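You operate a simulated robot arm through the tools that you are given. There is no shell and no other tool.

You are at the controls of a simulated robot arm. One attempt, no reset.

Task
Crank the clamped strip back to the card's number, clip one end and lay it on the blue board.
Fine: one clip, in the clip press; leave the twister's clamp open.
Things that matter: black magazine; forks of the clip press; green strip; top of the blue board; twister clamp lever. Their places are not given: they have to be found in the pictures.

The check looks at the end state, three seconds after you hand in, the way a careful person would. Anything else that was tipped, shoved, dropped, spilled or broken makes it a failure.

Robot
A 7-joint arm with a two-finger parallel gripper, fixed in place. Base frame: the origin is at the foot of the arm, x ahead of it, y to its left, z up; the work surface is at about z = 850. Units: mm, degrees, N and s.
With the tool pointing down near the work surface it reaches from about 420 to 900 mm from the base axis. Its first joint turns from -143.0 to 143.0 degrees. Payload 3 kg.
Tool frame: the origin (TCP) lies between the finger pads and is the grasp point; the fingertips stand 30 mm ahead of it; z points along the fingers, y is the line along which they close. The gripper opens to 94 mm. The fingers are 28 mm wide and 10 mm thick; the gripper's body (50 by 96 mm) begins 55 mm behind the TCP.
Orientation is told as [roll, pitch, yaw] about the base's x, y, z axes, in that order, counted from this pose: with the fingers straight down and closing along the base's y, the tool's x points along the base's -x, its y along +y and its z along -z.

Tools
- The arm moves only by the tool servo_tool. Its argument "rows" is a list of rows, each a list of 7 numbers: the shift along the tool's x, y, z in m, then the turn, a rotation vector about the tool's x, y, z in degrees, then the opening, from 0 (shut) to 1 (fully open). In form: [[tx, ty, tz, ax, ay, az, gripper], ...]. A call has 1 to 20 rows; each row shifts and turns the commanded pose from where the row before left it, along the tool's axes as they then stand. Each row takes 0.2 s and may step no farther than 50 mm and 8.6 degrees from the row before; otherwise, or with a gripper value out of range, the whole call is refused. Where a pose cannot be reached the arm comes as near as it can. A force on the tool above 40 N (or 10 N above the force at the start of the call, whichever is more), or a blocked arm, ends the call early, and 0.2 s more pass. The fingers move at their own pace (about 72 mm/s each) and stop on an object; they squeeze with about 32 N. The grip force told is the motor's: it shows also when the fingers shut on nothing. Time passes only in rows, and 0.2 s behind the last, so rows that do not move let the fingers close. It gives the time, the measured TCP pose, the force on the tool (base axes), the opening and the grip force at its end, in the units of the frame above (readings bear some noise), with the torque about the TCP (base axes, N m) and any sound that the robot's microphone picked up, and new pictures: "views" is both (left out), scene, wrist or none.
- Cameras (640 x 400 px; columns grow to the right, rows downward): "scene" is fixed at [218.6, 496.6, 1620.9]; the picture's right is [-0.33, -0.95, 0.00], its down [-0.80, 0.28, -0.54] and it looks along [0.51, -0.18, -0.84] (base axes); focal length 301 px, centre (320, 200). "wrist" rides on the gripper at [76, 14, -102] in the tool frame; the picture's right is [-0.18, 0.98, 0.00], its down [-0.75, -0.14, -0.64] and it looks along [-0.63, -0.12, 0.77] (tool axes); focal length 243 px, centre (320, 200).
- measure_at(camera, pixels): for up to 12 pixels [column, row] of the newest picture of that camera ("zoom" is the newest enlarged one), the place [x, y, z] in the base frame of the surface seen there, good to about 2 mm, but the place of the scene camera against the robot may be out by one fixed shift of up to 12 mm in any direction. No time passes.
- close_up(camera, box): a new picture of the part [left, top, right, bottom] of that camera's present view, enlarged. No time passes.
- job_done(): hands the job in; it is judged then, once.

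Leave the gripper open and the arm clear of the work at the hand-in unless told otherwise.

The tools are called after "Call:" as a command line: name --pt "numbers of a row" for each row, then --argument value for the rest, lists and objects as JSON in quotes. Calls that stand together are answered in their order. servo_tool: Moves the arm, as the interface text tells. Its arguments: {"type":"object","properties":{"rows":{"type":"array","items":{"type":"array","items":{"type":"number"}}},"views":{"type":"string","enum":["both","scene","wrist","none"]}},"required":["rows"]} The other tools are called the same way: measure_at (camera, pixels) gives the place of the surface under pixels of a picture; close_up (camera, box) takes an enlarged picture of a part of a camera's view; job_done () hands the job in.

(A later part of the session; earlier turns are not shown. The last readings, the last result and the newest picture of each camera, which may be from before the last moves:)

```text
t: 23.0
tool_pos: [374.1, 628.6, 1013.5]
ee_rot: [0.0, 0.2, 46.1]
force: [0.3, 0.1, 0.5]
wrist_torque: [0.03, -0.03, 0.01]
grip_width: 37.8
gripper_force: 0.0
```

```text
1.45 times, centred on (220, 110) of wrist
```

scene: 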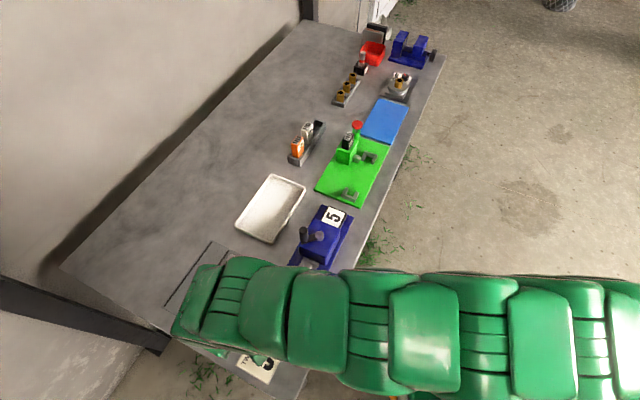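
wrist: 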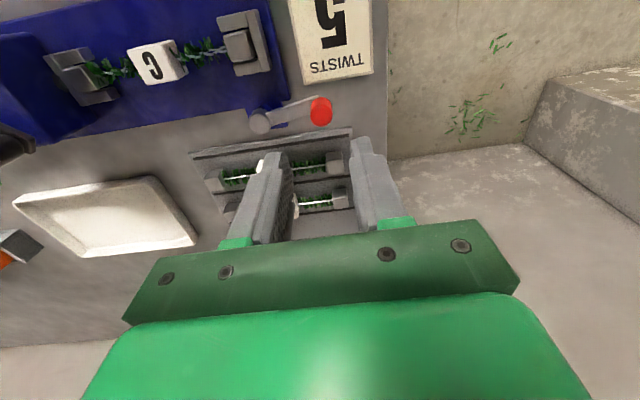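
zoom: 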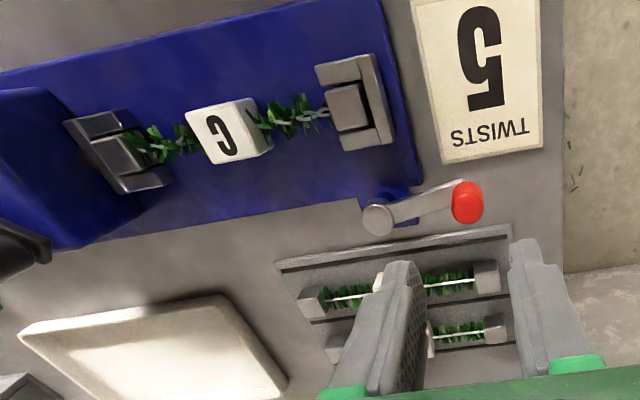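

The clamp lever now lies open, clear of the strip. Before fetching the strip I'll inspect the clip press: rise, travel to above (710,200) at z≈1080 and turn the tool to yaw 16°.

Call:
servo_tool --pt "0 0 -0.045 0 0 0 0.5" --pt "0 0 -0.022 0 0 0 0.5" --pt "0.0063 -0.0449 0 0 0 0 0.5" --pt "0.0063 -0.0449 0 0 0 0 0.5" --pt "0.0063 -0.0449 0 0 0 0 0.5" --pt "0.0063 -0.0449 0 0 0 0 0.5" --pt "0.0063 -0.0449 0 0 0 0 0.5" --pt "0.0063 -0.0449 0 0 0 0 0.5" --pt "0.0063 -0.0449 0 0 0 0 0.5" --pt "0.0063 -0.0449 0 0 0 0 0.5" --pt "0.0063 -0.0449 0 0 0 0 0.5" --pt "0.0063 -0.0449 0 0 0 0 0.5" --pt "0.0063 -0.0449 0 0 0 0 0.5" --pt "0.0063 -0.0449 0 0 0 0 0.5" --pt "0 0 0 0 0 7.5 0.5" --pt "0 0 0 0 0 7.5 0.5" --pt "0 0 0 0 0 7.5 0.5" --pt "0 0 0 0 0 7.5 0.5" --pt "0 0 0 0 0 0 0.5"

Call:
close_up --camera "wrist" --box '[160, 0, 480, 200]'

```text
t: 27.0
tool_pos: [711.3, 203.3, 1080.7]
ee_rot: [0.0, 0.0, 16.1]
force: [0.6, 0.3, 0.0]
wrist_torque: [0.03, 0.01, 0.01]
grip_width: 46.9
gripper_force: 0.1
```

scene: 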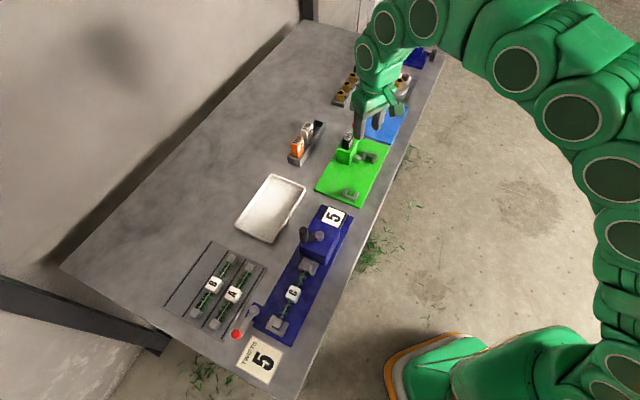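
wrist: 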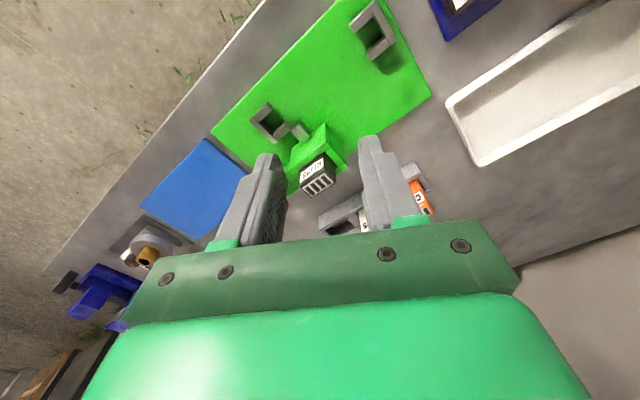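

```text
2.00 times, centred on (320, 100) of wrist
```

zoom: 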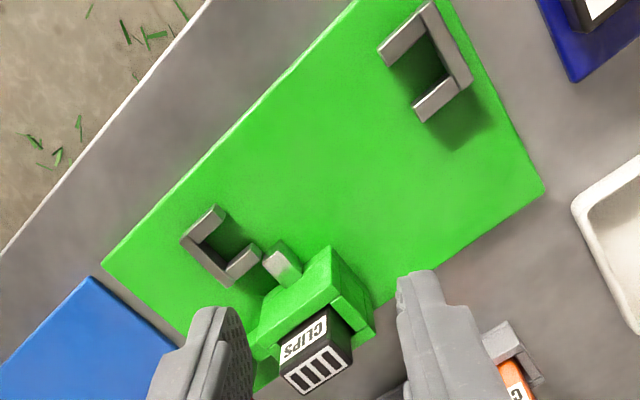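

I see the two press forks opening toward each other, and the head with black magazine and a nozzle beside the far fork. I'll measure the fork geometry, then shift outward to see the head and red button better.

Call:
measure_at --camera "wrist" --pixels '[[357, 18], [386, 30], [376, 50], [393, 38], [372, 33], [266, 108], [263, 125], [282, 132], [258, 120], [272, 122], [300, 131], [330, 80]]'

Call:
servo_tool --pt "-0.045 0 0 0 0 0 0.5" --pt "-0.045 0 0 0 0 0 0.5" --pt "0 0 0 0 0 0 0.5" --views "wrist"

Call:
close_up --camera "wrist" --box '[200, 0, 440, 160]'

```text
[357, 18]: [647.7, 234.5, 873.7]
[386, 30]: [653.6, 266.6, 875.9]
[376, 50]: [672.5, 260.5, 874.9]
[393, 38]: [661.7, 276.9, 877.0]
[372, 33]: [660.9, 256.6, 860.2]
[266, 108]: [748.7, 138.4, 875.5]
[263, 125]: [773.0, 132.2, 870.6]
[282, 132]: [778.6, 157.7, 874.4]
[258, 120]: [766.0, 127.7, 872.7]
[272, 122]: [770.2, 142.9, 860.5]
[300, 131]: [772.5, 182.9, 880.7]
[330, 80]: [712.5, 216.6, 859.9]
```

```text
t: 27.8
tool_pos: [797.7, 225.7, 1081.8]
ee_rot: [0.0, 0.1, 16.0]
force: [0.4, -0.5, 0.3]
wrist_torque: [-0.02, -0.04, -0.01]
grip_width: 47.0
gripper_force: 0.0
```

wrist: 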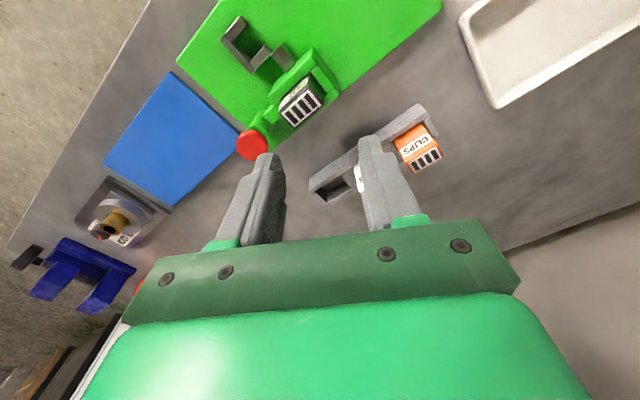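

```text
2.50 times, centred on (320, 80) of wrist
```

zoom: 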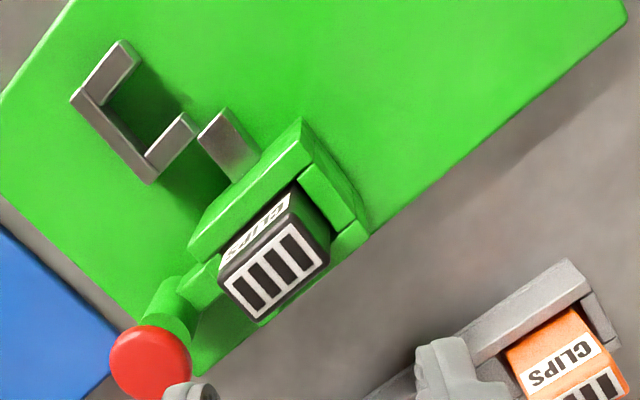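

The head holds the black magazine; the red button stands on a post at its +u side. I'll measure the button, magazine and blue board from here.

Call:
measure_at --camera "wrist" --pixels '[[251, 145], [240, 147], [262, 142], [251, 136], [251, 154], [300, 108], [262, 56], [286, 52], [177, 75], [106, 158], [236, 128], [170, 204]]'

Call:
measure_at --camera "wrist" --pixels '[[237, 25], [238, 45], [262, 58], [250, 42], [228, 38], [245, 65], [290, 60], [278, 50], [282, 68], [170, 140], [325, 60], [310, 80]]'

```text
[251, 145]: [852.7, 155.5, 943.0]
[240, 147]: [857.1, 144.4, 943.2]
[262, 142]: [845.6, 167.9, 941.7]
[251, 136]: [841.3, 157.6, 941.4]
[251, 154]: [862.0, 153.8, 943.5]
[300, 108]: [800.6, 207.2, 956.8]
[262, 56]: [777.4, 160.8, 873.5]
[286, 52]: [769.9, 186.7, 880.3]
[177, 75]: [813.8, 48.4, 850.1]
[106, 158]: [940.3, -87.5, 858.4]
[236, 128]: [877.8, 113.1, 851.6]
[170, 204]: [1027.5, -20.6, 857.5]
```

```text
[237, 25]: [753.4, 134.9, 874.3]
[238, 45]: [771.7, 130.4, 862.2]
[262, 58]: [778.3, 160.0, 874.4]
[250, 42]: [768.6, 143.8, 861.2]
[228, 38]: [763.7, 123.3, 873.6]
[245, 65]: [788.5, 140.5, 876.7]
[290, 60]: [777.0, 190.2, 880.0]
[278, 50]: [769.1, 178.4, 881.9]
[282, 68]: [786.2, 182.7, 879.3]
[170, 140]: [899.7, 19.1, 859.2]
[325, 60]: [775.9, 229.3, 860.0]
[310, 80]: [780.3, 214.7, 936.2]
```

Button centre ≈ (852,156), top z≈943; board top z≈858 with centre near (905,10). Now I travel back above the strip's label C at about (431,493), keeping z≈1080, and turn the tool to yaw −44.4° so the fingers close across the strip.

Call:
servo_tool --pt "0.0279 0.0358 0 0 0 0 0.5" --pt "0.0279 0.0358 0 0 0 0 0.5" --pt "0.0279 0.0358 0 0 0 0 0.5" --pt "0.0279 0.0358 0 0 0 0 0.5" --pt "0.0279 0.0358 0 0 0 0 0.5" --pt "0.0279 0.0358 0 0 0 0 0.5" --pt "0.0279 0.0358 0 0 0 0 0.5" --pt "0.0279 0.0358 0 0 0 0 0.5" --pt "0.0279 0.0358 0 0 0 0 0.5" --pt "0.0279 0.0358 0 0 0 0 0.5" --pt "0 0 0 0 0 7.55 0.5" --pt "0 0 0 0 0 7.55 0.5" --pt "0 0 0 0 0 7.55 0.5" --pt "0 0 0 0 0 7.55 0.5" --pt "0 0 0 0 0 7.55 0.5" --pt "0 0 0 0 0 7.55 0.5" --pt "0 0 0 0 0 7.55 0.5" --pt "0 0 0 0 0 7.55 0.5" --pt "0 0 0 0 0 0 0.5"

Call:
close_up --camera "wrist" --box '[200, 0, 440, 200]'

```text
t: 31.8
tool_pos: [429.1, 493.1, 1079.8]
ee_rot: [0.0, 0.0, -44.4]
force: [-0.1, 0.2, -0.3]
wrist_torque: [-0.02, 0.02, -0.03]
grip_width: 47.1
gripper_force: 0.0
```

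scene: 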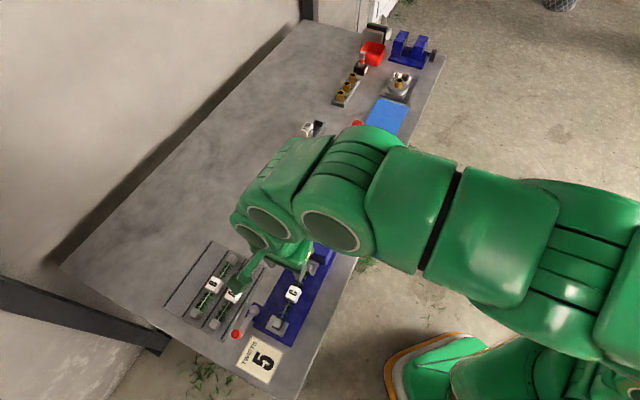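
wrist: 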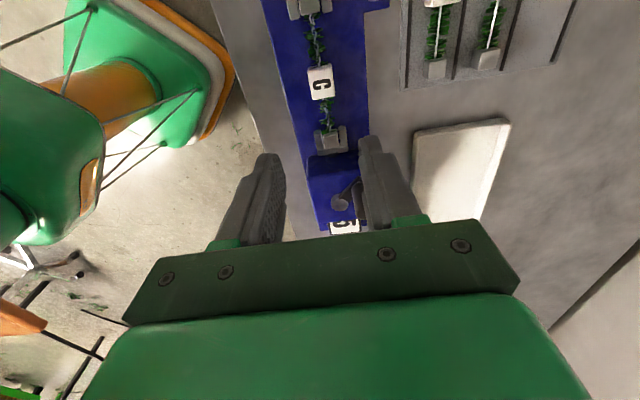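

```text
2.00 times, centred on (320, 100) of wrist
```

zoom: 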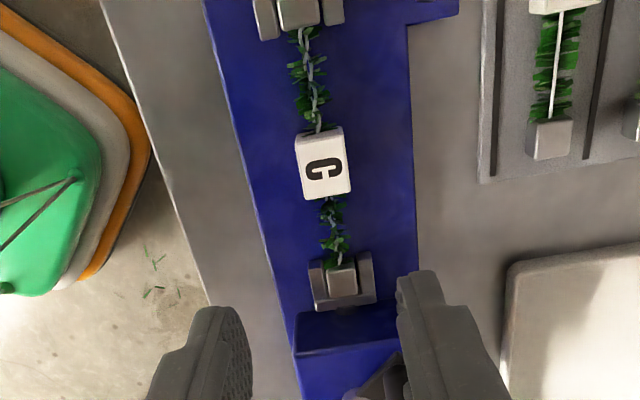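

The strip now runs vertically in the wrist view. I'll measure the label centre and corners, end blocks and twister edges.

Call:
measure_at --camera "wrist" --pixels '[[321, 84], [310, 70], [330, 66], [312, 98], [333, 93], [331, 138], [318, 140], [344, 136], [309, 6], [293, 8], [325, 5], [349, 60]]'

Call:
close_up --camera "wrist" --box '[270, 50, 370, 160]'

```text
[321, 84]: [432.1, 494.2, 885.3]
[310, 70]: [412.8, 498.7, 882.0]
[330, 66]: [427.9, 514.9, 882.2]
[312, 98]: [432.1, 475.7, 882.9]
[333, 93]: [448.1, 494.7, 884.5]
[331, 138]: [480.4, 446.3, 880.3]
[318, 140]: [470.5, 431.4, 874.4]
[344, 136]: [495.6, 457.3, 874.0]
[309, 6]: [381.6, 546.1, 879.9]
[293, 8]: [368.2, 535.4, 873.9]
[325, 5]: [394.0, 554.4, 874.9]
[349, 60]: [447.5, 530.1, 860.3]
```

```text
3.64 times, centred on (320, 105) of wrist
```

zoom: 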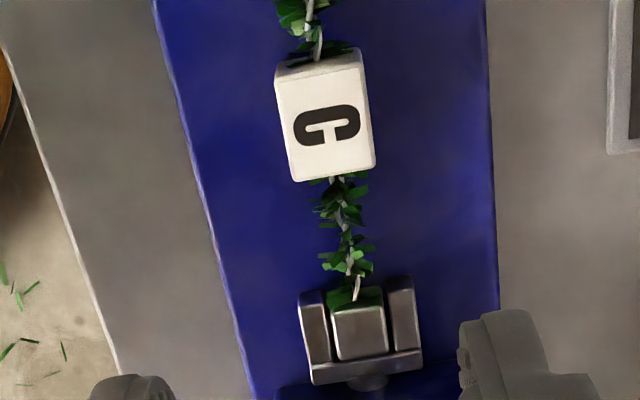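

Label C: centre ≈ (431,495), top z≈884.5, about 25 mm wide; strip axis at about −45°. I correct yaw by 0.6°, shift 2.7 mm, and descend to z≈945 to check alignment.

Call:
servo_tool --pt "0 0.0027 0 0 0 0.6 0.5" --pt "0 0 0.045 0 0 0 0.5" --pt "0 0 0.045 0 0 0 0.5" --pt "0 0 0.045 0 0 0 0.5" --pt "0 0 0 0 0 0 0.5" --views "wrist"

Call:
close_up --camera "wrist" --box '[220, 60, 420, 220]'

```text
t: 33.0
tool_pos: [429.8, 497.5, 945.1]
ee_rot: [0.1, 0.0, -44.8]
force: [-0.1, 0.7, 0.3]
wrist_torque: [-0.01, -0.02, 0.0]
grip_width: 47.3
gripper_force: 0.1
```

wrist: 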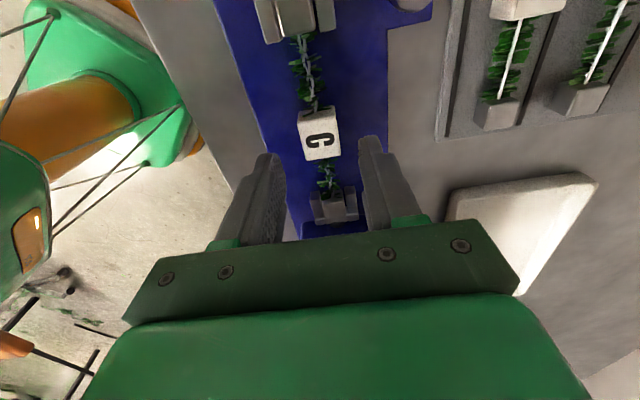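

```text
2.50 times, centred on (320, 140) of wrist
```

zoom: 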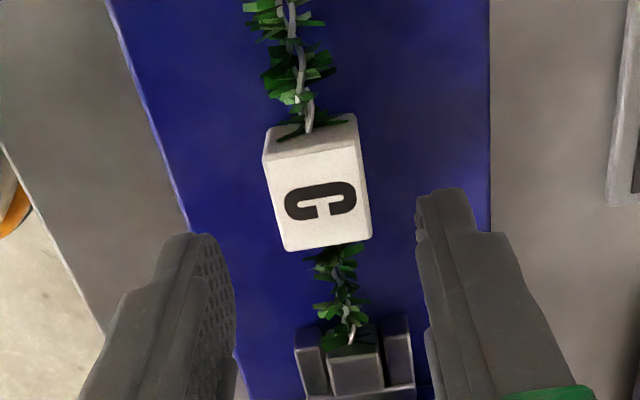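

I measure the label's top corners and the chuck block again from this closer view.

Call:
measure_at --camera "wrist" --pixels '[[300, 126], [334, 118], [339, 152], [307, 158], [320, 138], [333, 208], [313, 205], [354, 200], [295, 15], [268, 20], [322, 10], [295, 30]]'

```text
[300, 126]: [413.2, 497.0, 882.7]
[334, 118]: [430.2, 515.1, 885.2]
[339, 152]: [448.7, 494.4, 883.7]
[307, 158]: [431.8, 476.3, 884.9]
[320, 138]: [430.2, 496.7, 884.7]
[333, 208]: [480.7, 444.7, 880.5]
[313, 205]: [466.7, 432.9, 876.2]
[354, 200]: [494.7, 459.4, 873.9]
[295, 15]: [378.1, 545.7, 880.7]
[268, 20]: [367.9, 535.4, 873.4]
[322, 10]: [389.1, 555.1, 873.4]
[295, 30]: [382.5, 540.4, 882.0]
```

The label centre is exactly under the TCP (pixel (320,138)). I descend 51 mm to z≈894 and close.

Call:
servo_tool --pt "0 0 0.03 0 0 0 0.5" --pt "0 0 0.021 0 0 0 0.5" --pt "0 0 0 0 0 0 0.5" --pt "0 0 0 0 0 0 0" --pt "0 0 0 0 0 0 0" --pt "0 0 0 0 0 0 0" --views "wrist"

```text
t: 34.4
tool_pos: [430.8, 495.0, 895.2]
ee_rot: [0.0, 0.1, -44.8]
force: [-0.5, -0.1, -0.1]
wrist_torque: [0.03, 0.01, 0.0]
grip_width: 27.1
gripper_force: 32.4
```

wrist: 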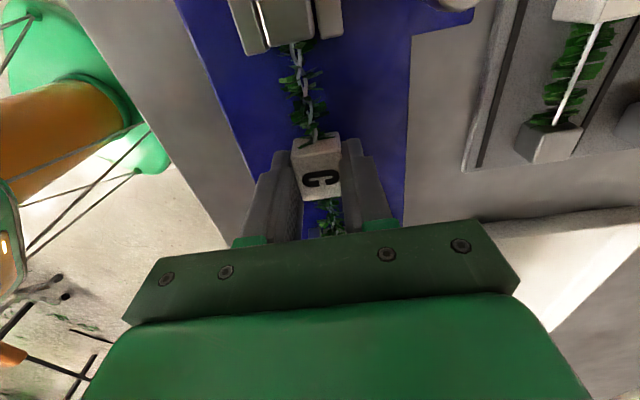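

Gripped the label (27 mm). I lift straight up slowly, 60 mm.

Call:
servo_tool --pt "0 0 -0.008 0 0 0 0" --pt "0 0 -0.01 0 0 0 0" --pt "0 0 -0.015 0 0 0 0" --pt "0 0 -0.025 0 0 0 0" --pt "0 0 -0.03 0 0 0 0" --pt "0 0 -0.03 0 0 0 0" --pt "0 0 -0.03 0 0 0 0" --pt "0 0 0 0 0 0 0"

```text
t: 36.2
tool_pos: [432.8, 495.0, 1041.5]
ee_rot: [0.0, 0.0, -45.0]
force: [-0.6, -0.6, -0.4]
wrist_torque: [0.0, 0.02, 0.02]
grip_width: 26.9
gripper_force: 31.9
```

scene: 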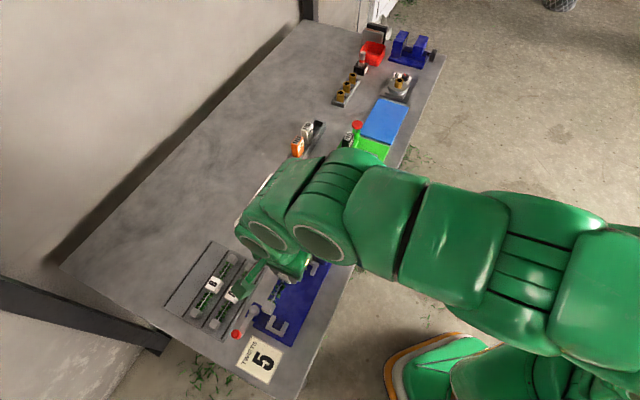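
wrist: 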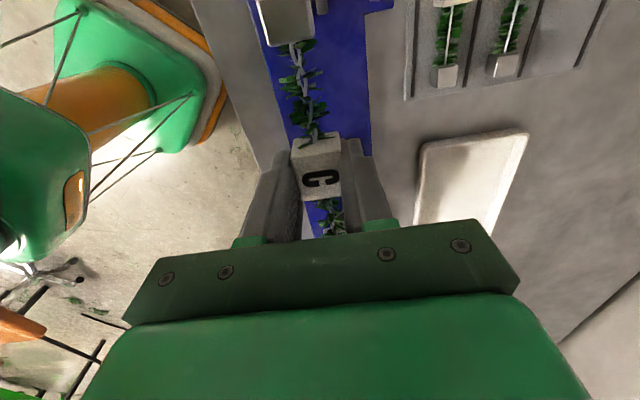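

The strip is off the twister, held by its label. I carry it at z≈1041 to a viewing spot on the robot side of the press (TCP ≈ (592,134)) so both forks are visible for accurate measurement.

Call:
servo_tool --pt "-0.0461 -0.0177 0 0 0 0 0" --pt "-0.0461 -0.0177 0 0 0 0 0" --pt "-0.0461 -0.0177 0 0 0 0 0" --pt "-0.0461 -0.0177 0 0 0 0 0" --pt "-0.0461 -0.0177 0 0 0 0 0" --pt "-0.0461 -0.0177 0 0 0 0 0" --pt "-0.0461 -0.0177 0 0 0 0 0" --pt "-0.0461 -0.0177 0 0 0 0 0" --pt "0 0 0 0 0 0 0"

Call:
close_up --camera "wrist" --box '[340, 0, 600, 200]'

Call:
close_up --camera "scene" --box '[230, 190, 380, 370]'

```text
t: 38.2
tool_pos: [594.1, 136.9, 1040.2]
ee_rot: [-0.2, 0.0, -44.9]
force: [-0.5, 0.3, -0.5]
wrist_torque: [-0.03, 0.02, 0.01]
grip_width: 27.1
gripper_force: 32.5
```

scene: 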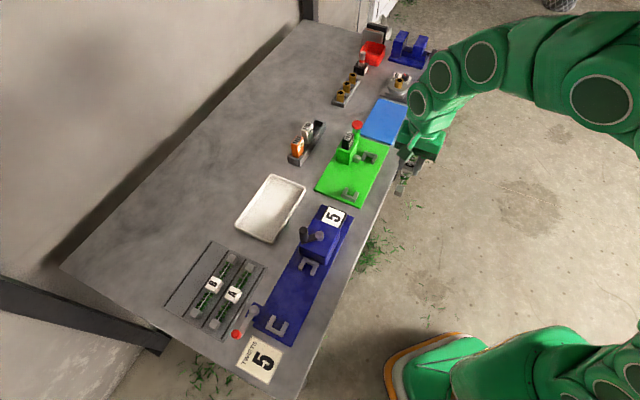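
wrist: 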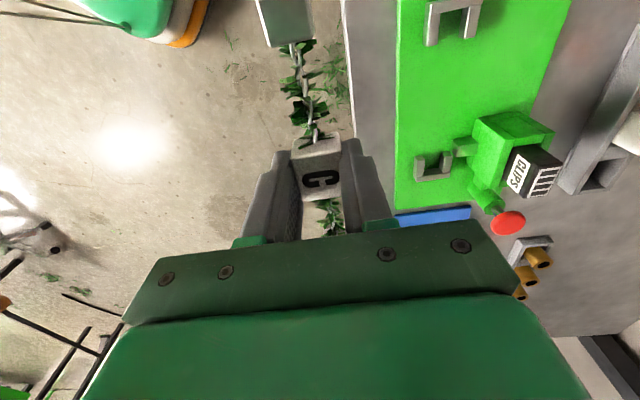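

```text
2.00 times, centred on (470, 100) of wrist
```

zoom: 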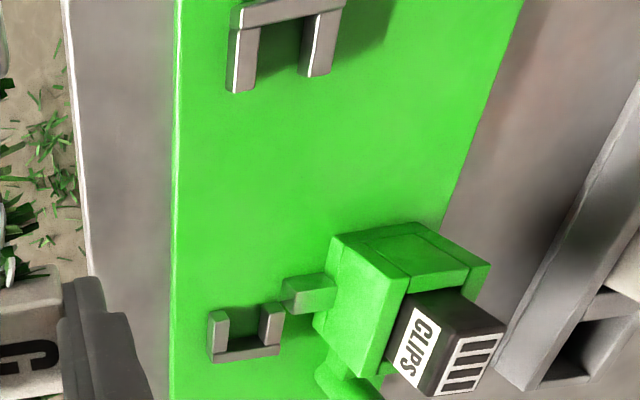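

```text
2.22 times, centred on (305, 280) of scene
```

zoom: 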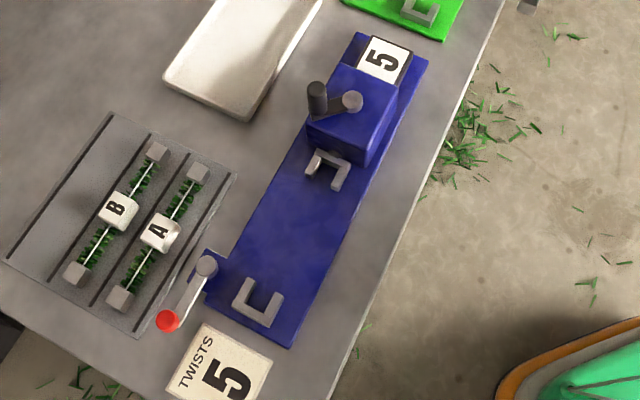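

Both forks are visible. The twister's counter is still 5 and forks empty. I zoom in on each press fork for exact measurement.

Call:
close_up --camera "wrist" --box '[400, 0, 500, 62]'

Call:
close_up --camera "wrist" --box '[400, 130, 480, 190]'

```text
6.40 times, centred on (450, 31) of wrist
```

zoom: 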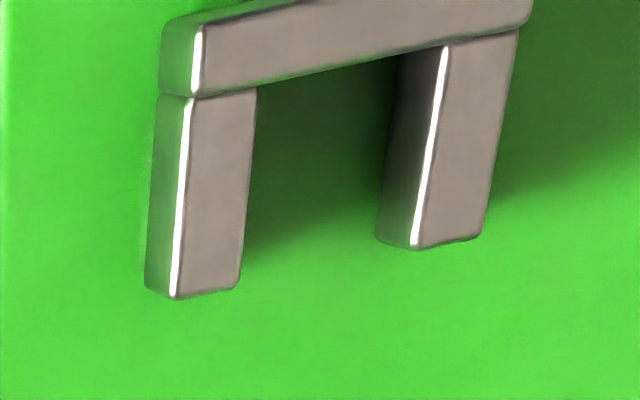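

```text
6.67 times, centred on (440, 160) of wrist
```

zoom: 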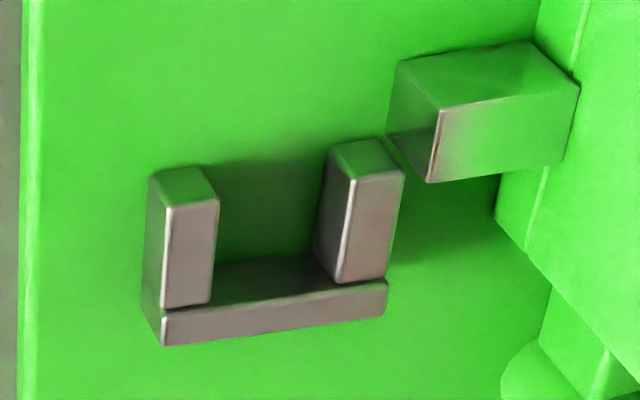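

I measure on the enlarged picture of the far fork: left arm top (190,255), right arm top (370,228), back plate (275,312), and inner edges.

Call:
measure_at --camera "zoom" --pixels '[[190, 230], [190, 255], [188, 285], [372, 205], [370, 228], [365, 260], [200, 320], [275, 312], [350, 298], [480, 140], [440, 160], [260, 240]]'

Call:
measure_at --camera "zoom" --pixels '[[172, 255], [208, 255], [354, 228], [388, 228], [190, 212], [190, 298], [370, 183], [360, 275], [275, 300], [275, 325], [430, 178], [500, 60]]'

Call:
close_up --camera "wrist" --box '[400, 0, 500, 62]'

Call:
measure_at --camera "zoom" --pixels '[[215, 130], [213, 195], [205, 260], [478, 80], [465, 140], [450, 210], [250, 60], [360, 40], [460, 20], [320, 130], [185, 195], [240, 195]]'

Call:
measure_at --camera "zoom" --pixels '[[190, 195], [238, 195], [438, 140], [492, 140], [205, 280], [450, 235], [215, 105], [480, 50], [320, 25], [320, 65], [280, 200], [340, 150]]'

```text
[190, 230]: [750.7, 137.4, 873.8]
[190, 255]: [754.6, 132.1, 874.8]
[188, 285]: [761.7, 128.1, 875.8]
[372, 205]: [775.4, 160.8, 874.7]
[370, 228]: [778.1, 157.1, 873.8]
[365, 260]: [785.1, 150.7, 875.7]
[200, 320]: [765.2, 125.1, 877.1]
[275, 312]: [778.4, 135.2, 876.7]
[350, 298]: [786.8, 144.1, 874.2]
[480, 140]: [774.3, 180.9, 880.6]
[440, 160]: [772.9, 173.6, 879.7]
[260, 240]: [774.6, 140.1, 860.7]
```

```text
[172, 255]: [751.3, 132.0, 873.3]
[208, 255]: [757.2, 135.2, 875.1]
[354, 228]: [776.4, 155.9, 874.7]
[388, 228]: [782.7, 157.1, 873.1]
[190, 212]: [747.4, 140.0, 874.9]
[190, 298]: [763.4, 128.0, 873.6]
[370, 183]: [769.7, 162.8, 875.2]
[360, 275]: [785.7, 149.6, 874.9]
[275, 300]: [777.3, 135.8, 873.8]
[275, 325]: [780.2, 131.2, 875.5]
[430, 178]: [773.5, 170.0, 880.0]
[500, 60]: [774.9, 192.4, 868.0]
```

```text
6.40 times, centred on (450, 31) of wrist
```

zoom: 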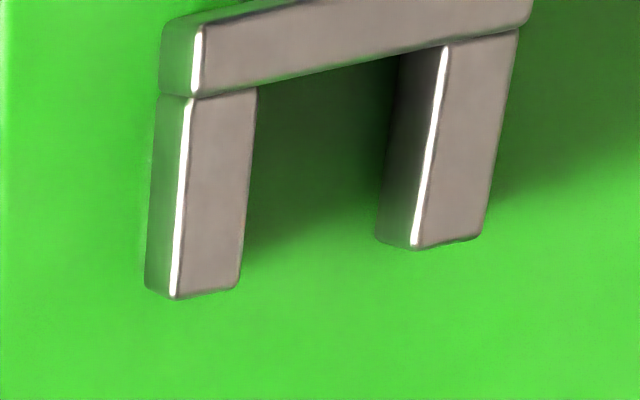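

```text
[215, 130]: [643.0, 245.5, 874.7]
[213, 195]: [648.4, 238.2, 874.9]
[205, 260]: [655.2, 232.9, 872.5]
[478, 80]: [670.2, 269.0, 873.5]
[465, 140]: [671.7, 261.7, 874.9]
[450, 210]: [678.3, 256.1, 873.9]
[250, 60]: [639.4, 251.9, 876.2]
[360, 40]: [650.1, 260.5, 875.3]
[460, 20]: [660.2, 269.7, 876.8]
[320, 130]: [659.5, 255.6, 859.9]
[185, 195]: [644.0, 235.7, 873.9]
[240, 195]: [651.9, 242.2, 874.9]
```

```text
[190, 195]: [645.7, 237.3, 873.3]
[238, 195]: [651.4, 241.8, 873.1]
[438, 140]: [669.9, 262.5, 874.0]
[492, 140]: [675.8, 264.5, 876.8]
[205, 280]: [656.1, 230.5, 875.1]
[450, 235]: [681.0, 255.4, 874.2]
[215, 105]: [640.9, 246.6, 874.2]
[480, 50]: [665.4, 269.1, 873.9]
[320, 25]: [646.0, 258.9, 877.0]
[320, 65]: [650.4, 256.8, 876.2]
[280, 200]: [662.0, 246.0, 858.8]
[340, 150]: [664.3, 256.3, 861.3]
```

Fitting all points in the bench-aligned frame: the fork slots share an axis at −45°, slot centre line t=644.6, back plates at s≈275 and s≈455 → midpoint (713.9,197.7), slot ≈27 mm wide for a ≈22 mm block. I take a few still readings to average out the TCP noise.

Call:
servo_tool --pt "0 0 0 0 0 0 0" --views "none"

Call:
servo_tool --pt "0 0 0 0 0 0 0" --views "none"

Call:
servo_tool --pt "0 0 0 0 0 0 0" --views "none"

Call:
close_up --camera "wrist" --box '[230, 0, 390, 100]'

```text
t: 38.6
tool_pos: [594.7, 136.0, 1040.7]
ee_rot: [0.1, 0.1, -45.0]
force: [-0.4, 0.3, -0.9]
wrist_torque: [0.0, 0.02, 0.01]
grip_width: 27.1
gripper_force: 31.4
```

```text
t: 39.0
tool_pos: [593.5, 137.1, 1040.8]
ee_rot: [0.0, 0.0, -45.0]
force: [-0.6, 0.3, -1.1]
wrist_torque: [0.01, 0.01, 0.01]
grip_width: 27.1
gripper_force: 31.9
```

```text
t: 39.4
tool_pos: [594.0, 137.3, 1040.6]
ee_rot: [0.0, 0.1, -44.9]
force: [-0.9, -0.6, -0.4]
wrist_torque: [0.03, -0.02, 0.01]
grip_width: 27.1
gripper_force: 32.0
```

```text
4.00 times, centred on (310, 50) of wrist
```

zoom: 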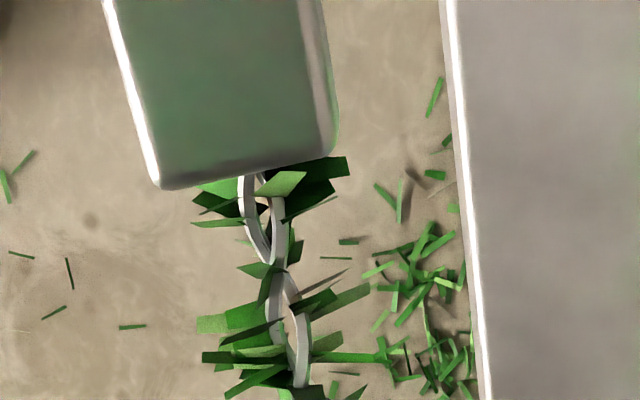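

Average TCP is (594.1,136.8,1040.6), yaw −45. I'll also measure the held strip's end block relative to the TCP to check it isn't skewed.

Call:
measure_at --camera "zoom" --pixels '[[145, 100], [310, 90], [230, 90], [155, 160], [310, 140], [230, 160], [130, 40], [300, 30], [270, 185], [262, 255], [290, 300], [285, 350]]'

Call:
measure_at --camera "wrist" --pixels '[[300, 160], [330, 152], [308, 190], [335, 185], [320, 172], [318, 182], [285, 20], [270, 20], [300, 15], [285, 35]]'

```text
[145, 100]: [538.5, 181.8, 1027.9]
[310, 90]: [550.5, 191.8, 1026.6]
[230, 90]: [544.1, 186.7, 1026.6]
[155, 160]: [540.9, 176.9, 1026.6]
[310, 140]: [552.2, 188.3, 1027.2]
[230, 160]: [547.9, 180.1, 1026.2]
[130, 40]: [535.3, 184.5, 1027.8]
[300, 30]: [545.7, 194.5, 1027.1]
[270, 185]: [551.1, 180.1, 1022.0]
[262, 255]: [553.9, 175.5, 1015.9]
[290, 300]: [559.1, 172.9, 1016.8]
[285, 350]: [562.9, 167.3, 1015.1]
```

```text
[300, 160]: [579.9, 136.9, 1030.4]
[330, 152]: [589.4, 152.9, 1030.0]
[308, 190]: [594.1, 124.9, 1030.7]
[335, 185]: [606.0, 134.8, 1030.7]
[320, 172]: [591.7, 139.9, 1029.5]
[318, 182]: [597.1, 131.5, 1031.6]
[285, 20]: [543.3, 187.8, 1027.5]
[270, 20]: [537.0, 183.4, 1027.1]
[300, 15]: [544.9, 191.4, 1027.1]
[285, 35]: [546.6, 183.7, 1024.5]
```

The strip is straight in the grip: label offset only about −1.4 mm along and −0.5 mm across. Target TCP above the forks is (715.2,197.0). I move there at height (tool −43 mm x, +128.2 mm y), then descend to z≈930, still above the forks.

Call:
servo_tool --pt "-0.01433 0.04273 0 0 0 0 0" --pt "-0.01433 0.04273 0 0 0 0 0" --pt "-0.01434 0.04274 0 0 0 0 0" --pt "0 0 0 0 0 0 0" --pt "0 0 0.04 0 0 0 0" --pt "0 0 0.04 0 0 0 0" --pt "0 0 0.03 0 0 0 0" --pt "0 0 0 0 0 0 0"

Call:
close_up --camera "wrist" --box '[200, 0, 440, 150]'

Call:
close_up --camera "scene" --box '[310, 100, 400, 210]'

```text
t: 41.2
tool_pos: [714.6, 194.9, 931.4]
ee_rot: [0.1, 0.1, -44.9]
force: [0.2, -0.6, -0.6]
wrist_torque: [0.03, 0.0, 0.03]
grip_width: 27.1
gripper_force: 31.6
```

scene: 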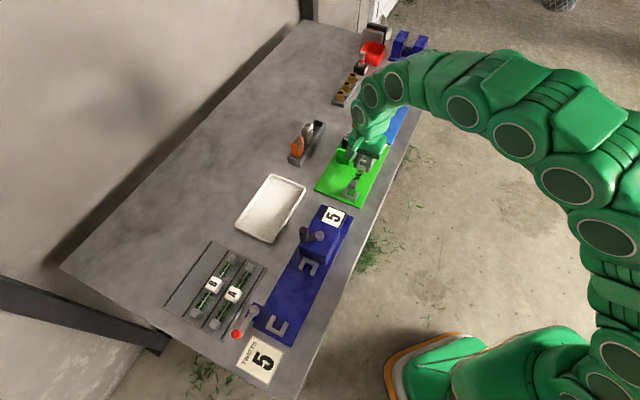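
wrist: 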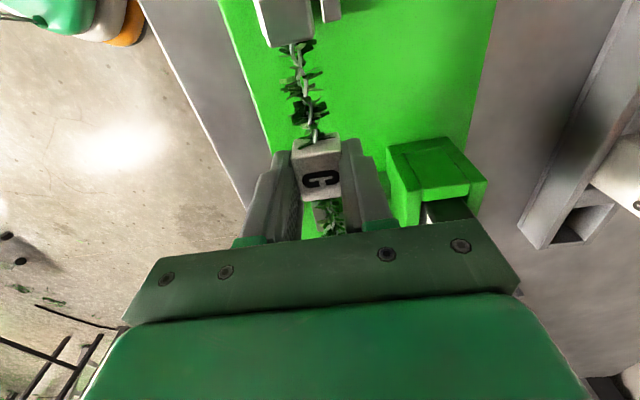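

```text
2.67 times, centred on (320, 75) of wrist
```

zoom: 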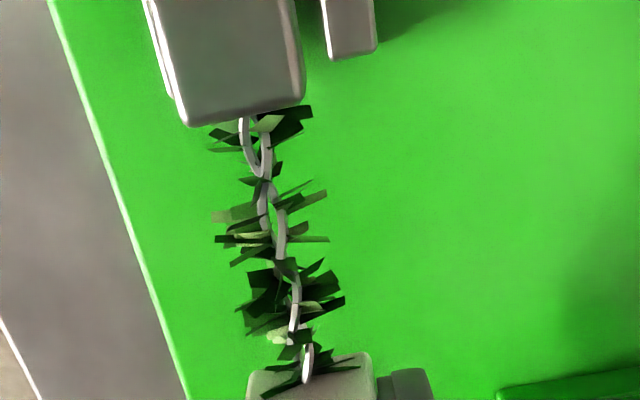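

```text
3.64 times, centred on (355, 155) of scene
```

zoom: 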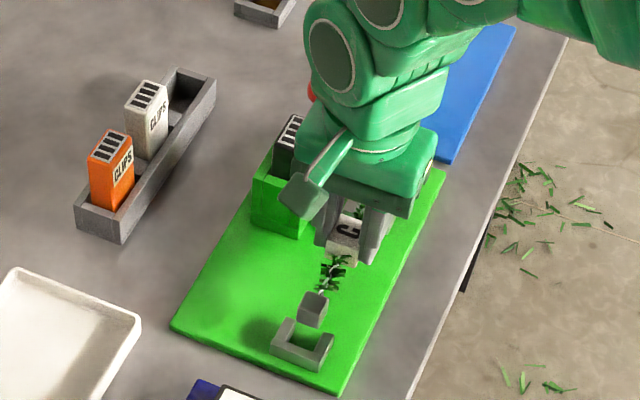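

Above the forks now. The far arm of the near fork is visible at zoom (350,25); I measure it and the block to verify lateral alignment, and take averaged TCP readings.

Call:
close_up --camera "wrist" --box '[240, 0, 360, 75]'

Call:
servo_tool --pt "0 0 0 0 0 0 0" --views "none"

Call:
servo_tool --pt "0 0 0 0 0 0 0" --views "none"

Call:
servo_tool --pt "0 0 0 0 0 0 0" --views "none"

Call:
measure_at --camera "wrist" --pixels '[[326, 5], [332, 5], [337, 5], [326, 12], [332, 12], [338, 12], [330, 18], [270, 15], [285, 15], [300, 15], [285, 30], [310, 20]]'

```text
5.33 times, centred on (300, 38) of wrist
```

zoom: 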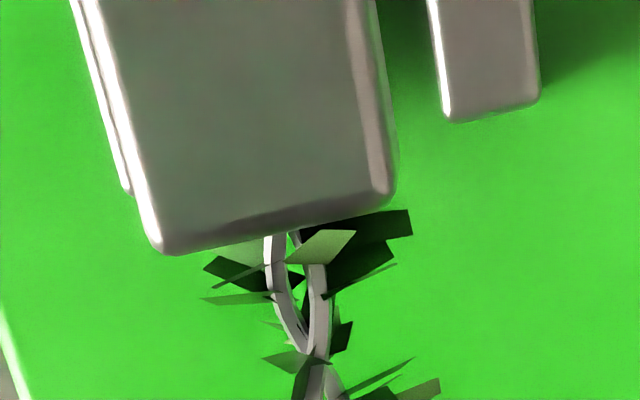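

```text
t: 41.6
tool_pos: [714.9, 196.0, 932.3]
ee_rot: [0.0, 0.1, -44.9]
force: [-0.1, 0.8, -1.9]
wrist_torque: [0.0, 0.05, 0.02]
grip_width: 27.2
gripper_force: 31.7
```

```text
t: 42.0
tool_pos: [714.3, 195.7, 931.3]
ee_rot: [0.0, 0.0, -44.9]
force: [-0.7, 0.9, -1.3]
wrist_torque: [0.01, -0.01, -0.01]
grip_width: 26.9
gripper_force: 31.8
```

```text
t: 42.4
tool_pos: [713.3, 195.7, 931.7]
ee_rot: [0.0, 0.0, -45.0]
force: [-0.2, 0.1, -0.3]
wrist_torque: [0.02, 0.01, -0.02]
grip_width: 27.2
gripper_force: 31.4
```

```text
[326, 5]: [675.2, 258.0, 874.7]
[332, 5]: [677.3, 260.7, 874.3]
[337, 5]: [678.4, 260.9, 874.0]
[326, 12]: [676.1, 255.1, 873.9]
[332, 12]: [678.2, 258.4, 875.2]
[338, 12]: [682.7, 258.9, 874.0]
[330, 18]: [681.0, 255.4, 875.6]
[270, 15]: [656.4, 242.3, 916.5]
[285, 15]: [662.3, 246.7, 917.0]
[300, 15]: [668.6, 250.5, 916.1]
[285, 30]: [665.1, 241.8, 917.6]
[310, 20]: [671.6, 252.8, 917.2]
```

Slot is ~28 mm wide versus a ~20 mm block; I'm 1.6 mm low in t. I shift +1.6 mm across, and descend 36 mm to z≈895.5.

Call:
servo_tool --pt "0 0.0016 0 0 0 0 0" --pt "0 0 0.012 0 0 0 0" --pt "0 0 0.012 0 0 0 0" --pt "0 0 0.008 0 0 0 0" --pt "0 0 0.004 0 0 0 0" --pt "0 0 0 0 0 0 0"

Call:
close_up --camera "wrist" --box '[200, 0, 440, 150]'

Call:
close_up --camera "scene" --box '[310, 100, 400, 210]'

```text
t: 43.8
tool_pos: [715.7, 197.8, 897.5]
ee_rot: [0.1, -0.1, -44.9]
force: [-1.6, 0.0, 7.6]
wrist_torque: [-0.2, -0.11, 0.06]
grip_width: 27.2
gripper_force: 31.7
stopped in row 6: the force on the tool passed its limit at 41 N (the readings are from after the stop); the commanded pose is now the measured one
```

scene: 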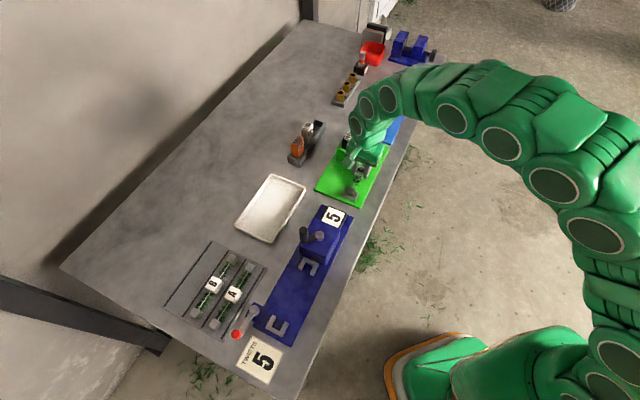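
wrist: 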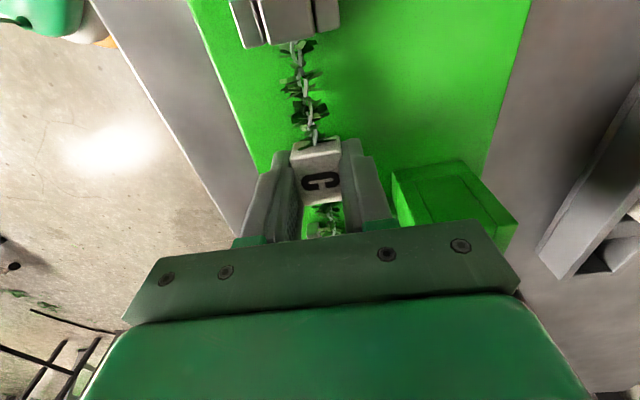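

```text
2.67 times, centred on (320, 75) of wrist
```

zoom: 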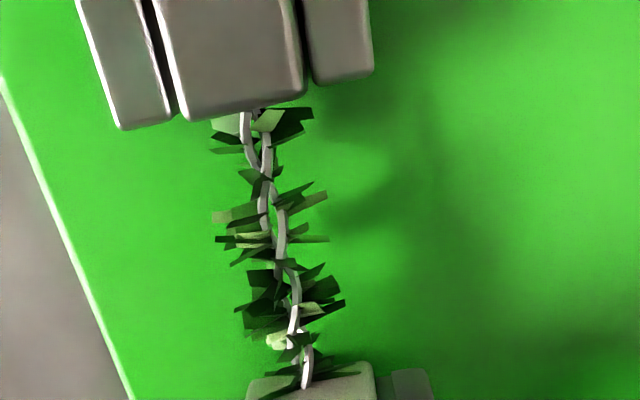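

```text
3.64 times, centred on (355, 155) of scene
```

zoom: 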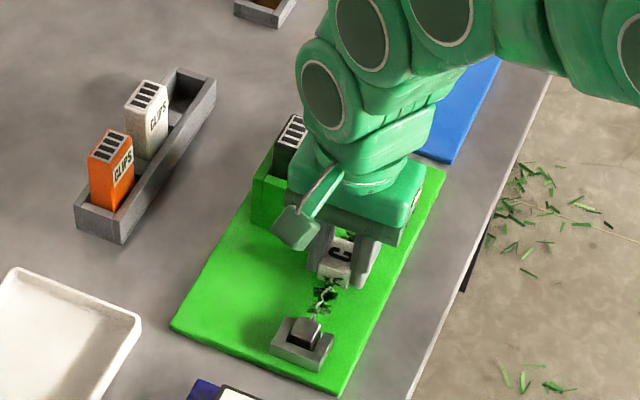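

Contact: stopped at z≈897.5. The near-end block lies inside its fork. I check block height relative to the arms (in the twister it stood ~6 mm above them), to see if it is fully seated.

Call:
measure_at --camera "wrist" --pixels '[[283, 10], [288, 25], [295, 12], [255, 15], [252, 30], [322, 10], [328, 20], [276, 30], [262, 40], [310, 150], [320, 165], [270, 60]]'

Call:
close_up --camera "wrist" --box '[280, 130, 420, 250]'

```text
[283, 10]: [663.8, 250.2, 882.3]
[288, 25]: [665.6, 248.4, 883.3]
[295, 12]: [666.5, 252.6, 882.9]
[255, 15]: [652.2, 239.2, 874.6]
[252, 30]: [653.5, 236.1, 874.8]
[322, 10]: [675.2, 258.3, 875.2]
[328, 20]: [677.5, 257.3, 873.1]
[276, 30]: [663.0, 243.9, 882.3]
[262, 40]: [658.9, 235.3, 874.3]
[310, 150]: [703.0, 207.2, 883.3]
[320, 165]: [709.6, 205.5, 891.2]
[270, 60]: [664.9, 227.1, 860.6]
```

```text
3.33 times, centred on (350, 190) of wrist
```

zoom: 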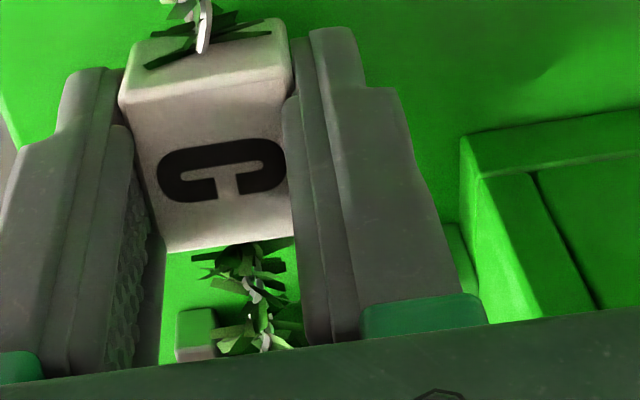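

Torque shows both ends are carrying load, so the strip seems to rest in both forks. I release by opening slightly to ~40 mm and then look.

Call:
servo_tool --pt "0 0 0 0 0 0 0.42" --pt "0 0 0 0 0 0 0.42" --pt "0 0 0 0 0 0 0.42" --views "wrist"

Call:
measure_at --camera "wrist" --pixels '[[283, 10], [288, 25], [295, 12], [255, 15], [252, 30], [322, 10], [328, 20], [276, 30], [310, 165], [320, 175], [330, 180], [270, 60]]'

```text
t: 44.6
tool_pos: [716.5, 198.1, 897.3]
ee_rot: [0.2, 0.0, -44.9]
force: [0.4, 0.4, 1.2]
wrist_torque: [-0.01, 0.02, 0.02]
grip_width: 39.1
gripper_force: 0.0
```

wrist: 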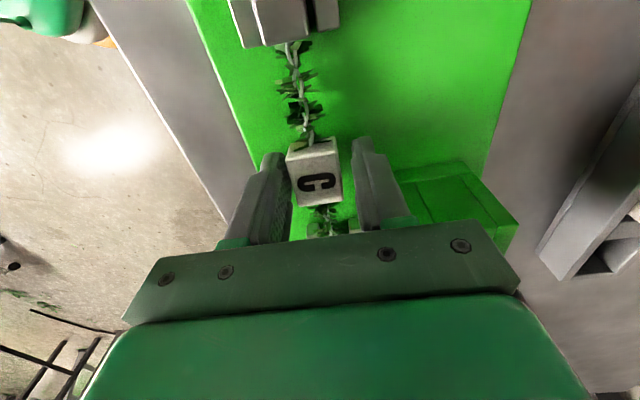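

```text
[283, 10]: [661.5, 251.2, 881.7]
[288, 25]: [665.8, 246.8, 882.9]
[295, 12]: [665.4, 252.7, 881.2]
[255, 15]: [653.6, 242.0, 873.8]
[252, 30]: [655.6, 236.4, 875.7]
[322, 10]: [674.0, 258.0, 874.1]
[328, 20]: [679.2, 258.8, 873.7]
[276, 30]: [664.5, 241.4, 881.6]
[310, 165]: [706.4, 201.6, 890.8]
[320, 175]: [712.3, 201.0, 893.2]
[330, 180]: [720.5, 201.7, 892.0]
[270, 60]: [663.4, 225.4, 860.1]
```

The near end is seated, but the label top now reads z≈892 instead of 884.5: the strip is tilted with its far end sitting too high. I look closer between the fingers and from the scene camera.

Call:
close_up --camera "wrist" --box '[270, 130, 400, 240]'

Call:
close_up --camera "scene" --box '[330, 130, 390, 200]'

```text
3.64 times, centred on (335, 185) of wrist
```

zoom: 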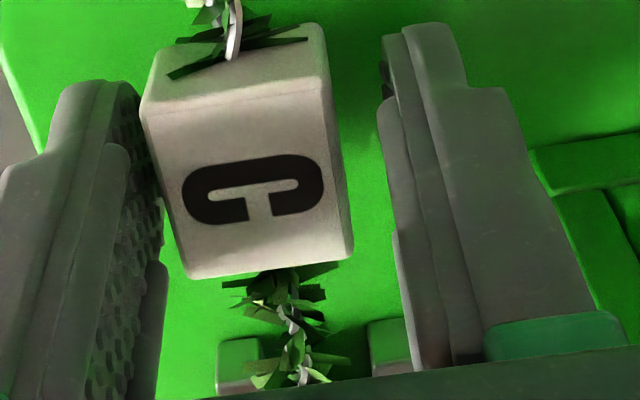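

```text
5.71 times, centred on (360, 165) of scene
```

zoom: 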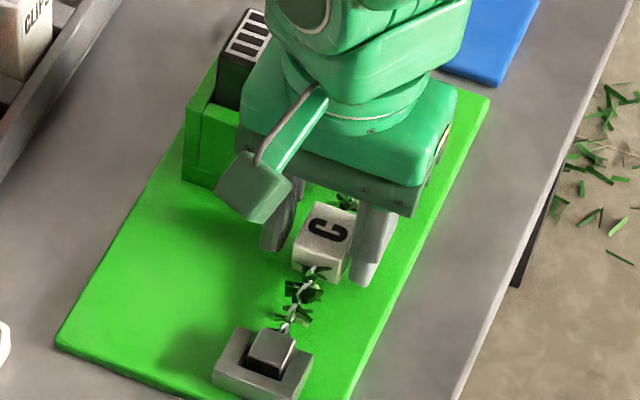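

The wire runs between the far fork's arms, but the far block is riding high. I'll raise the gripper straight up clear of the strip and look from a better angle.

Call:
servo_tool --pt "0 0 0 0 0 0 0.45" --pt "0 0 -0.02 0 0 0 0.45" --pt "0 0 -0.03 0 0 0 0.45" --pt "0 0 -0.045 0 0 0 0.45" --pt "0 0 -0.045 0 0 0 0.45" --pt "0 0 0 0 0 0 0.45"

Call:
close_up --camera "wrist" --box '[240, 0, 460, 220]'

```text
t: 46.0
tool_pos: [716.7, 197.2, 1039.7]
ee_rot: [0.1, 0.0, -44.8]
force: [-0.3, 0.3, -0.7]
wrist_torque: [0.0, -0.02, 0.01]
grip_width: 42.2
gripper_force: 0.3
```

scene: 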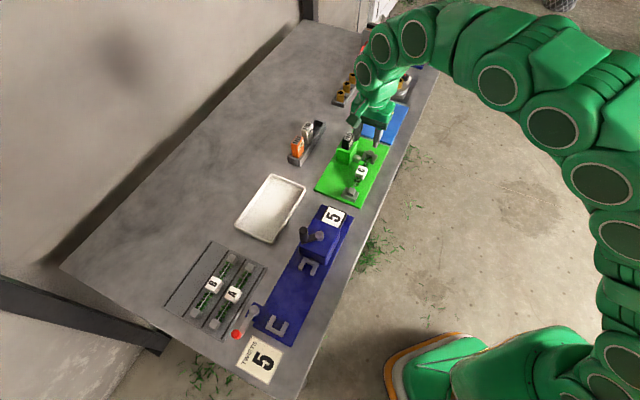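
wrist: 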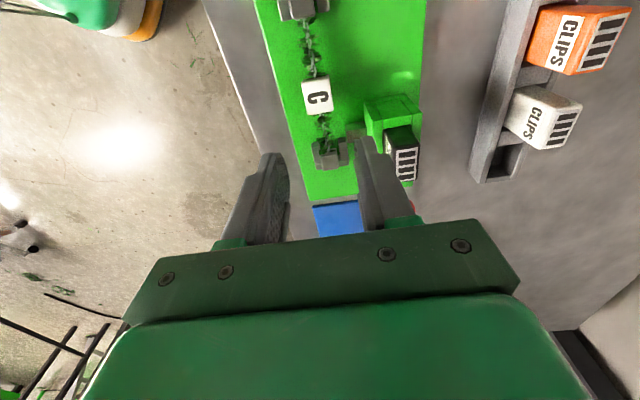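

```text
1.82 times, centred on (350, 110) of wrist
```

zoom: 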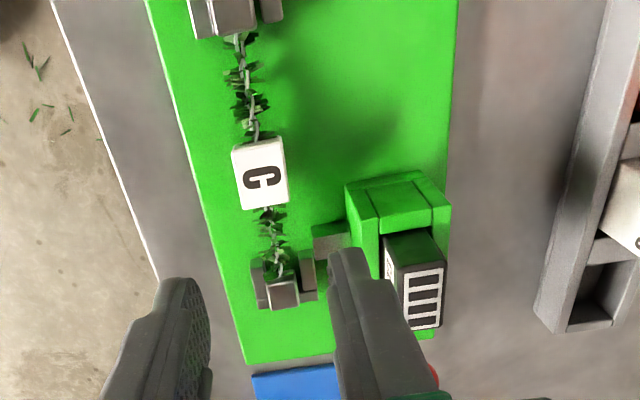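

I zoom in on the far fork with the strip's end, and also check the magazine hasn't been moved.

Call:
close_up --camera "wrist" --box '[290, 110, 370, 180]'

Call:
measure_at --camera "zoom" --pixels '[[300, 290], [300, 270], [300, 320], [240, 260], [375, 250], [340, 310], [270, 310], [300, 340], [360, 310], [270, 220], [420, 60], [300, 250]]'

Call:
measure_at --camera "wrist" --pixels '[[404, 150], [405, 165], [405, 176], [390, 105], [308, 88], [327, 84], [330, 108], [311, 113], [318, 97], [293, 8], [300, 14], [310, 6]]'

```text
5.71 times, centred on (330, 145) of wrist
```

zoom: 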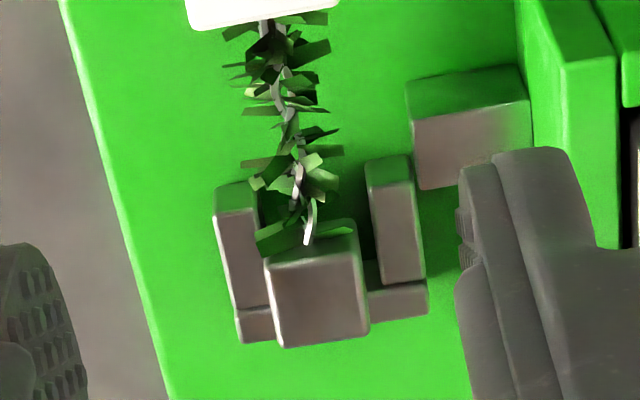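

```text
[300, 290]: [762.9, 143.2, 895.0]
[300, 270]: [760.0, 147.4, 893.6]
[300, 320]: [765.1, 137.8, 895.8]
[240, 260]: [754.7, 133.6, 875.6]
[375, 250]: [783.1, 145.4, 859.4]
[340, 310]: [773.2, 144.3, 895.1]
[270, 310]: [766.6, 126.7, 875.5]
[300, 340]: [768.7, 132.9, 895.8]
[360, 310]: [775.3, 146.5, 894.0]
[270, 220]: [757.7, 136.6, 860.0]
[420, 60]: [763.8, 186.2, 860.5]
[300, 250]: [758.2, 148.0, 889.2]
```

```text
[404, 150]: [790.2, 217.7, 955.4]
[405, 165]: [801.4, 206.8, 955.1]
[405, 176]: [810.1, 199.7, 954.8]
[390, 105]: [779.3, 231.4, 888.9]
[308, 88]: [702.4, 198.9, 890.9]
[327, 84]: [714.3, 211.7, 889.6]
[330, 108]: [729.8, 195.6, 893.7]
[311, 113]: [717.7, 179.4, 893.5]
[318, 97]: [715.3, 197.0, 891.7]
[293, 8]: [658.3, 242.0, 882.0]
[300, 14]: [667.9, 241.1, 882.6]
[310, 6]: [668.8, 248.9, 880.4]
```

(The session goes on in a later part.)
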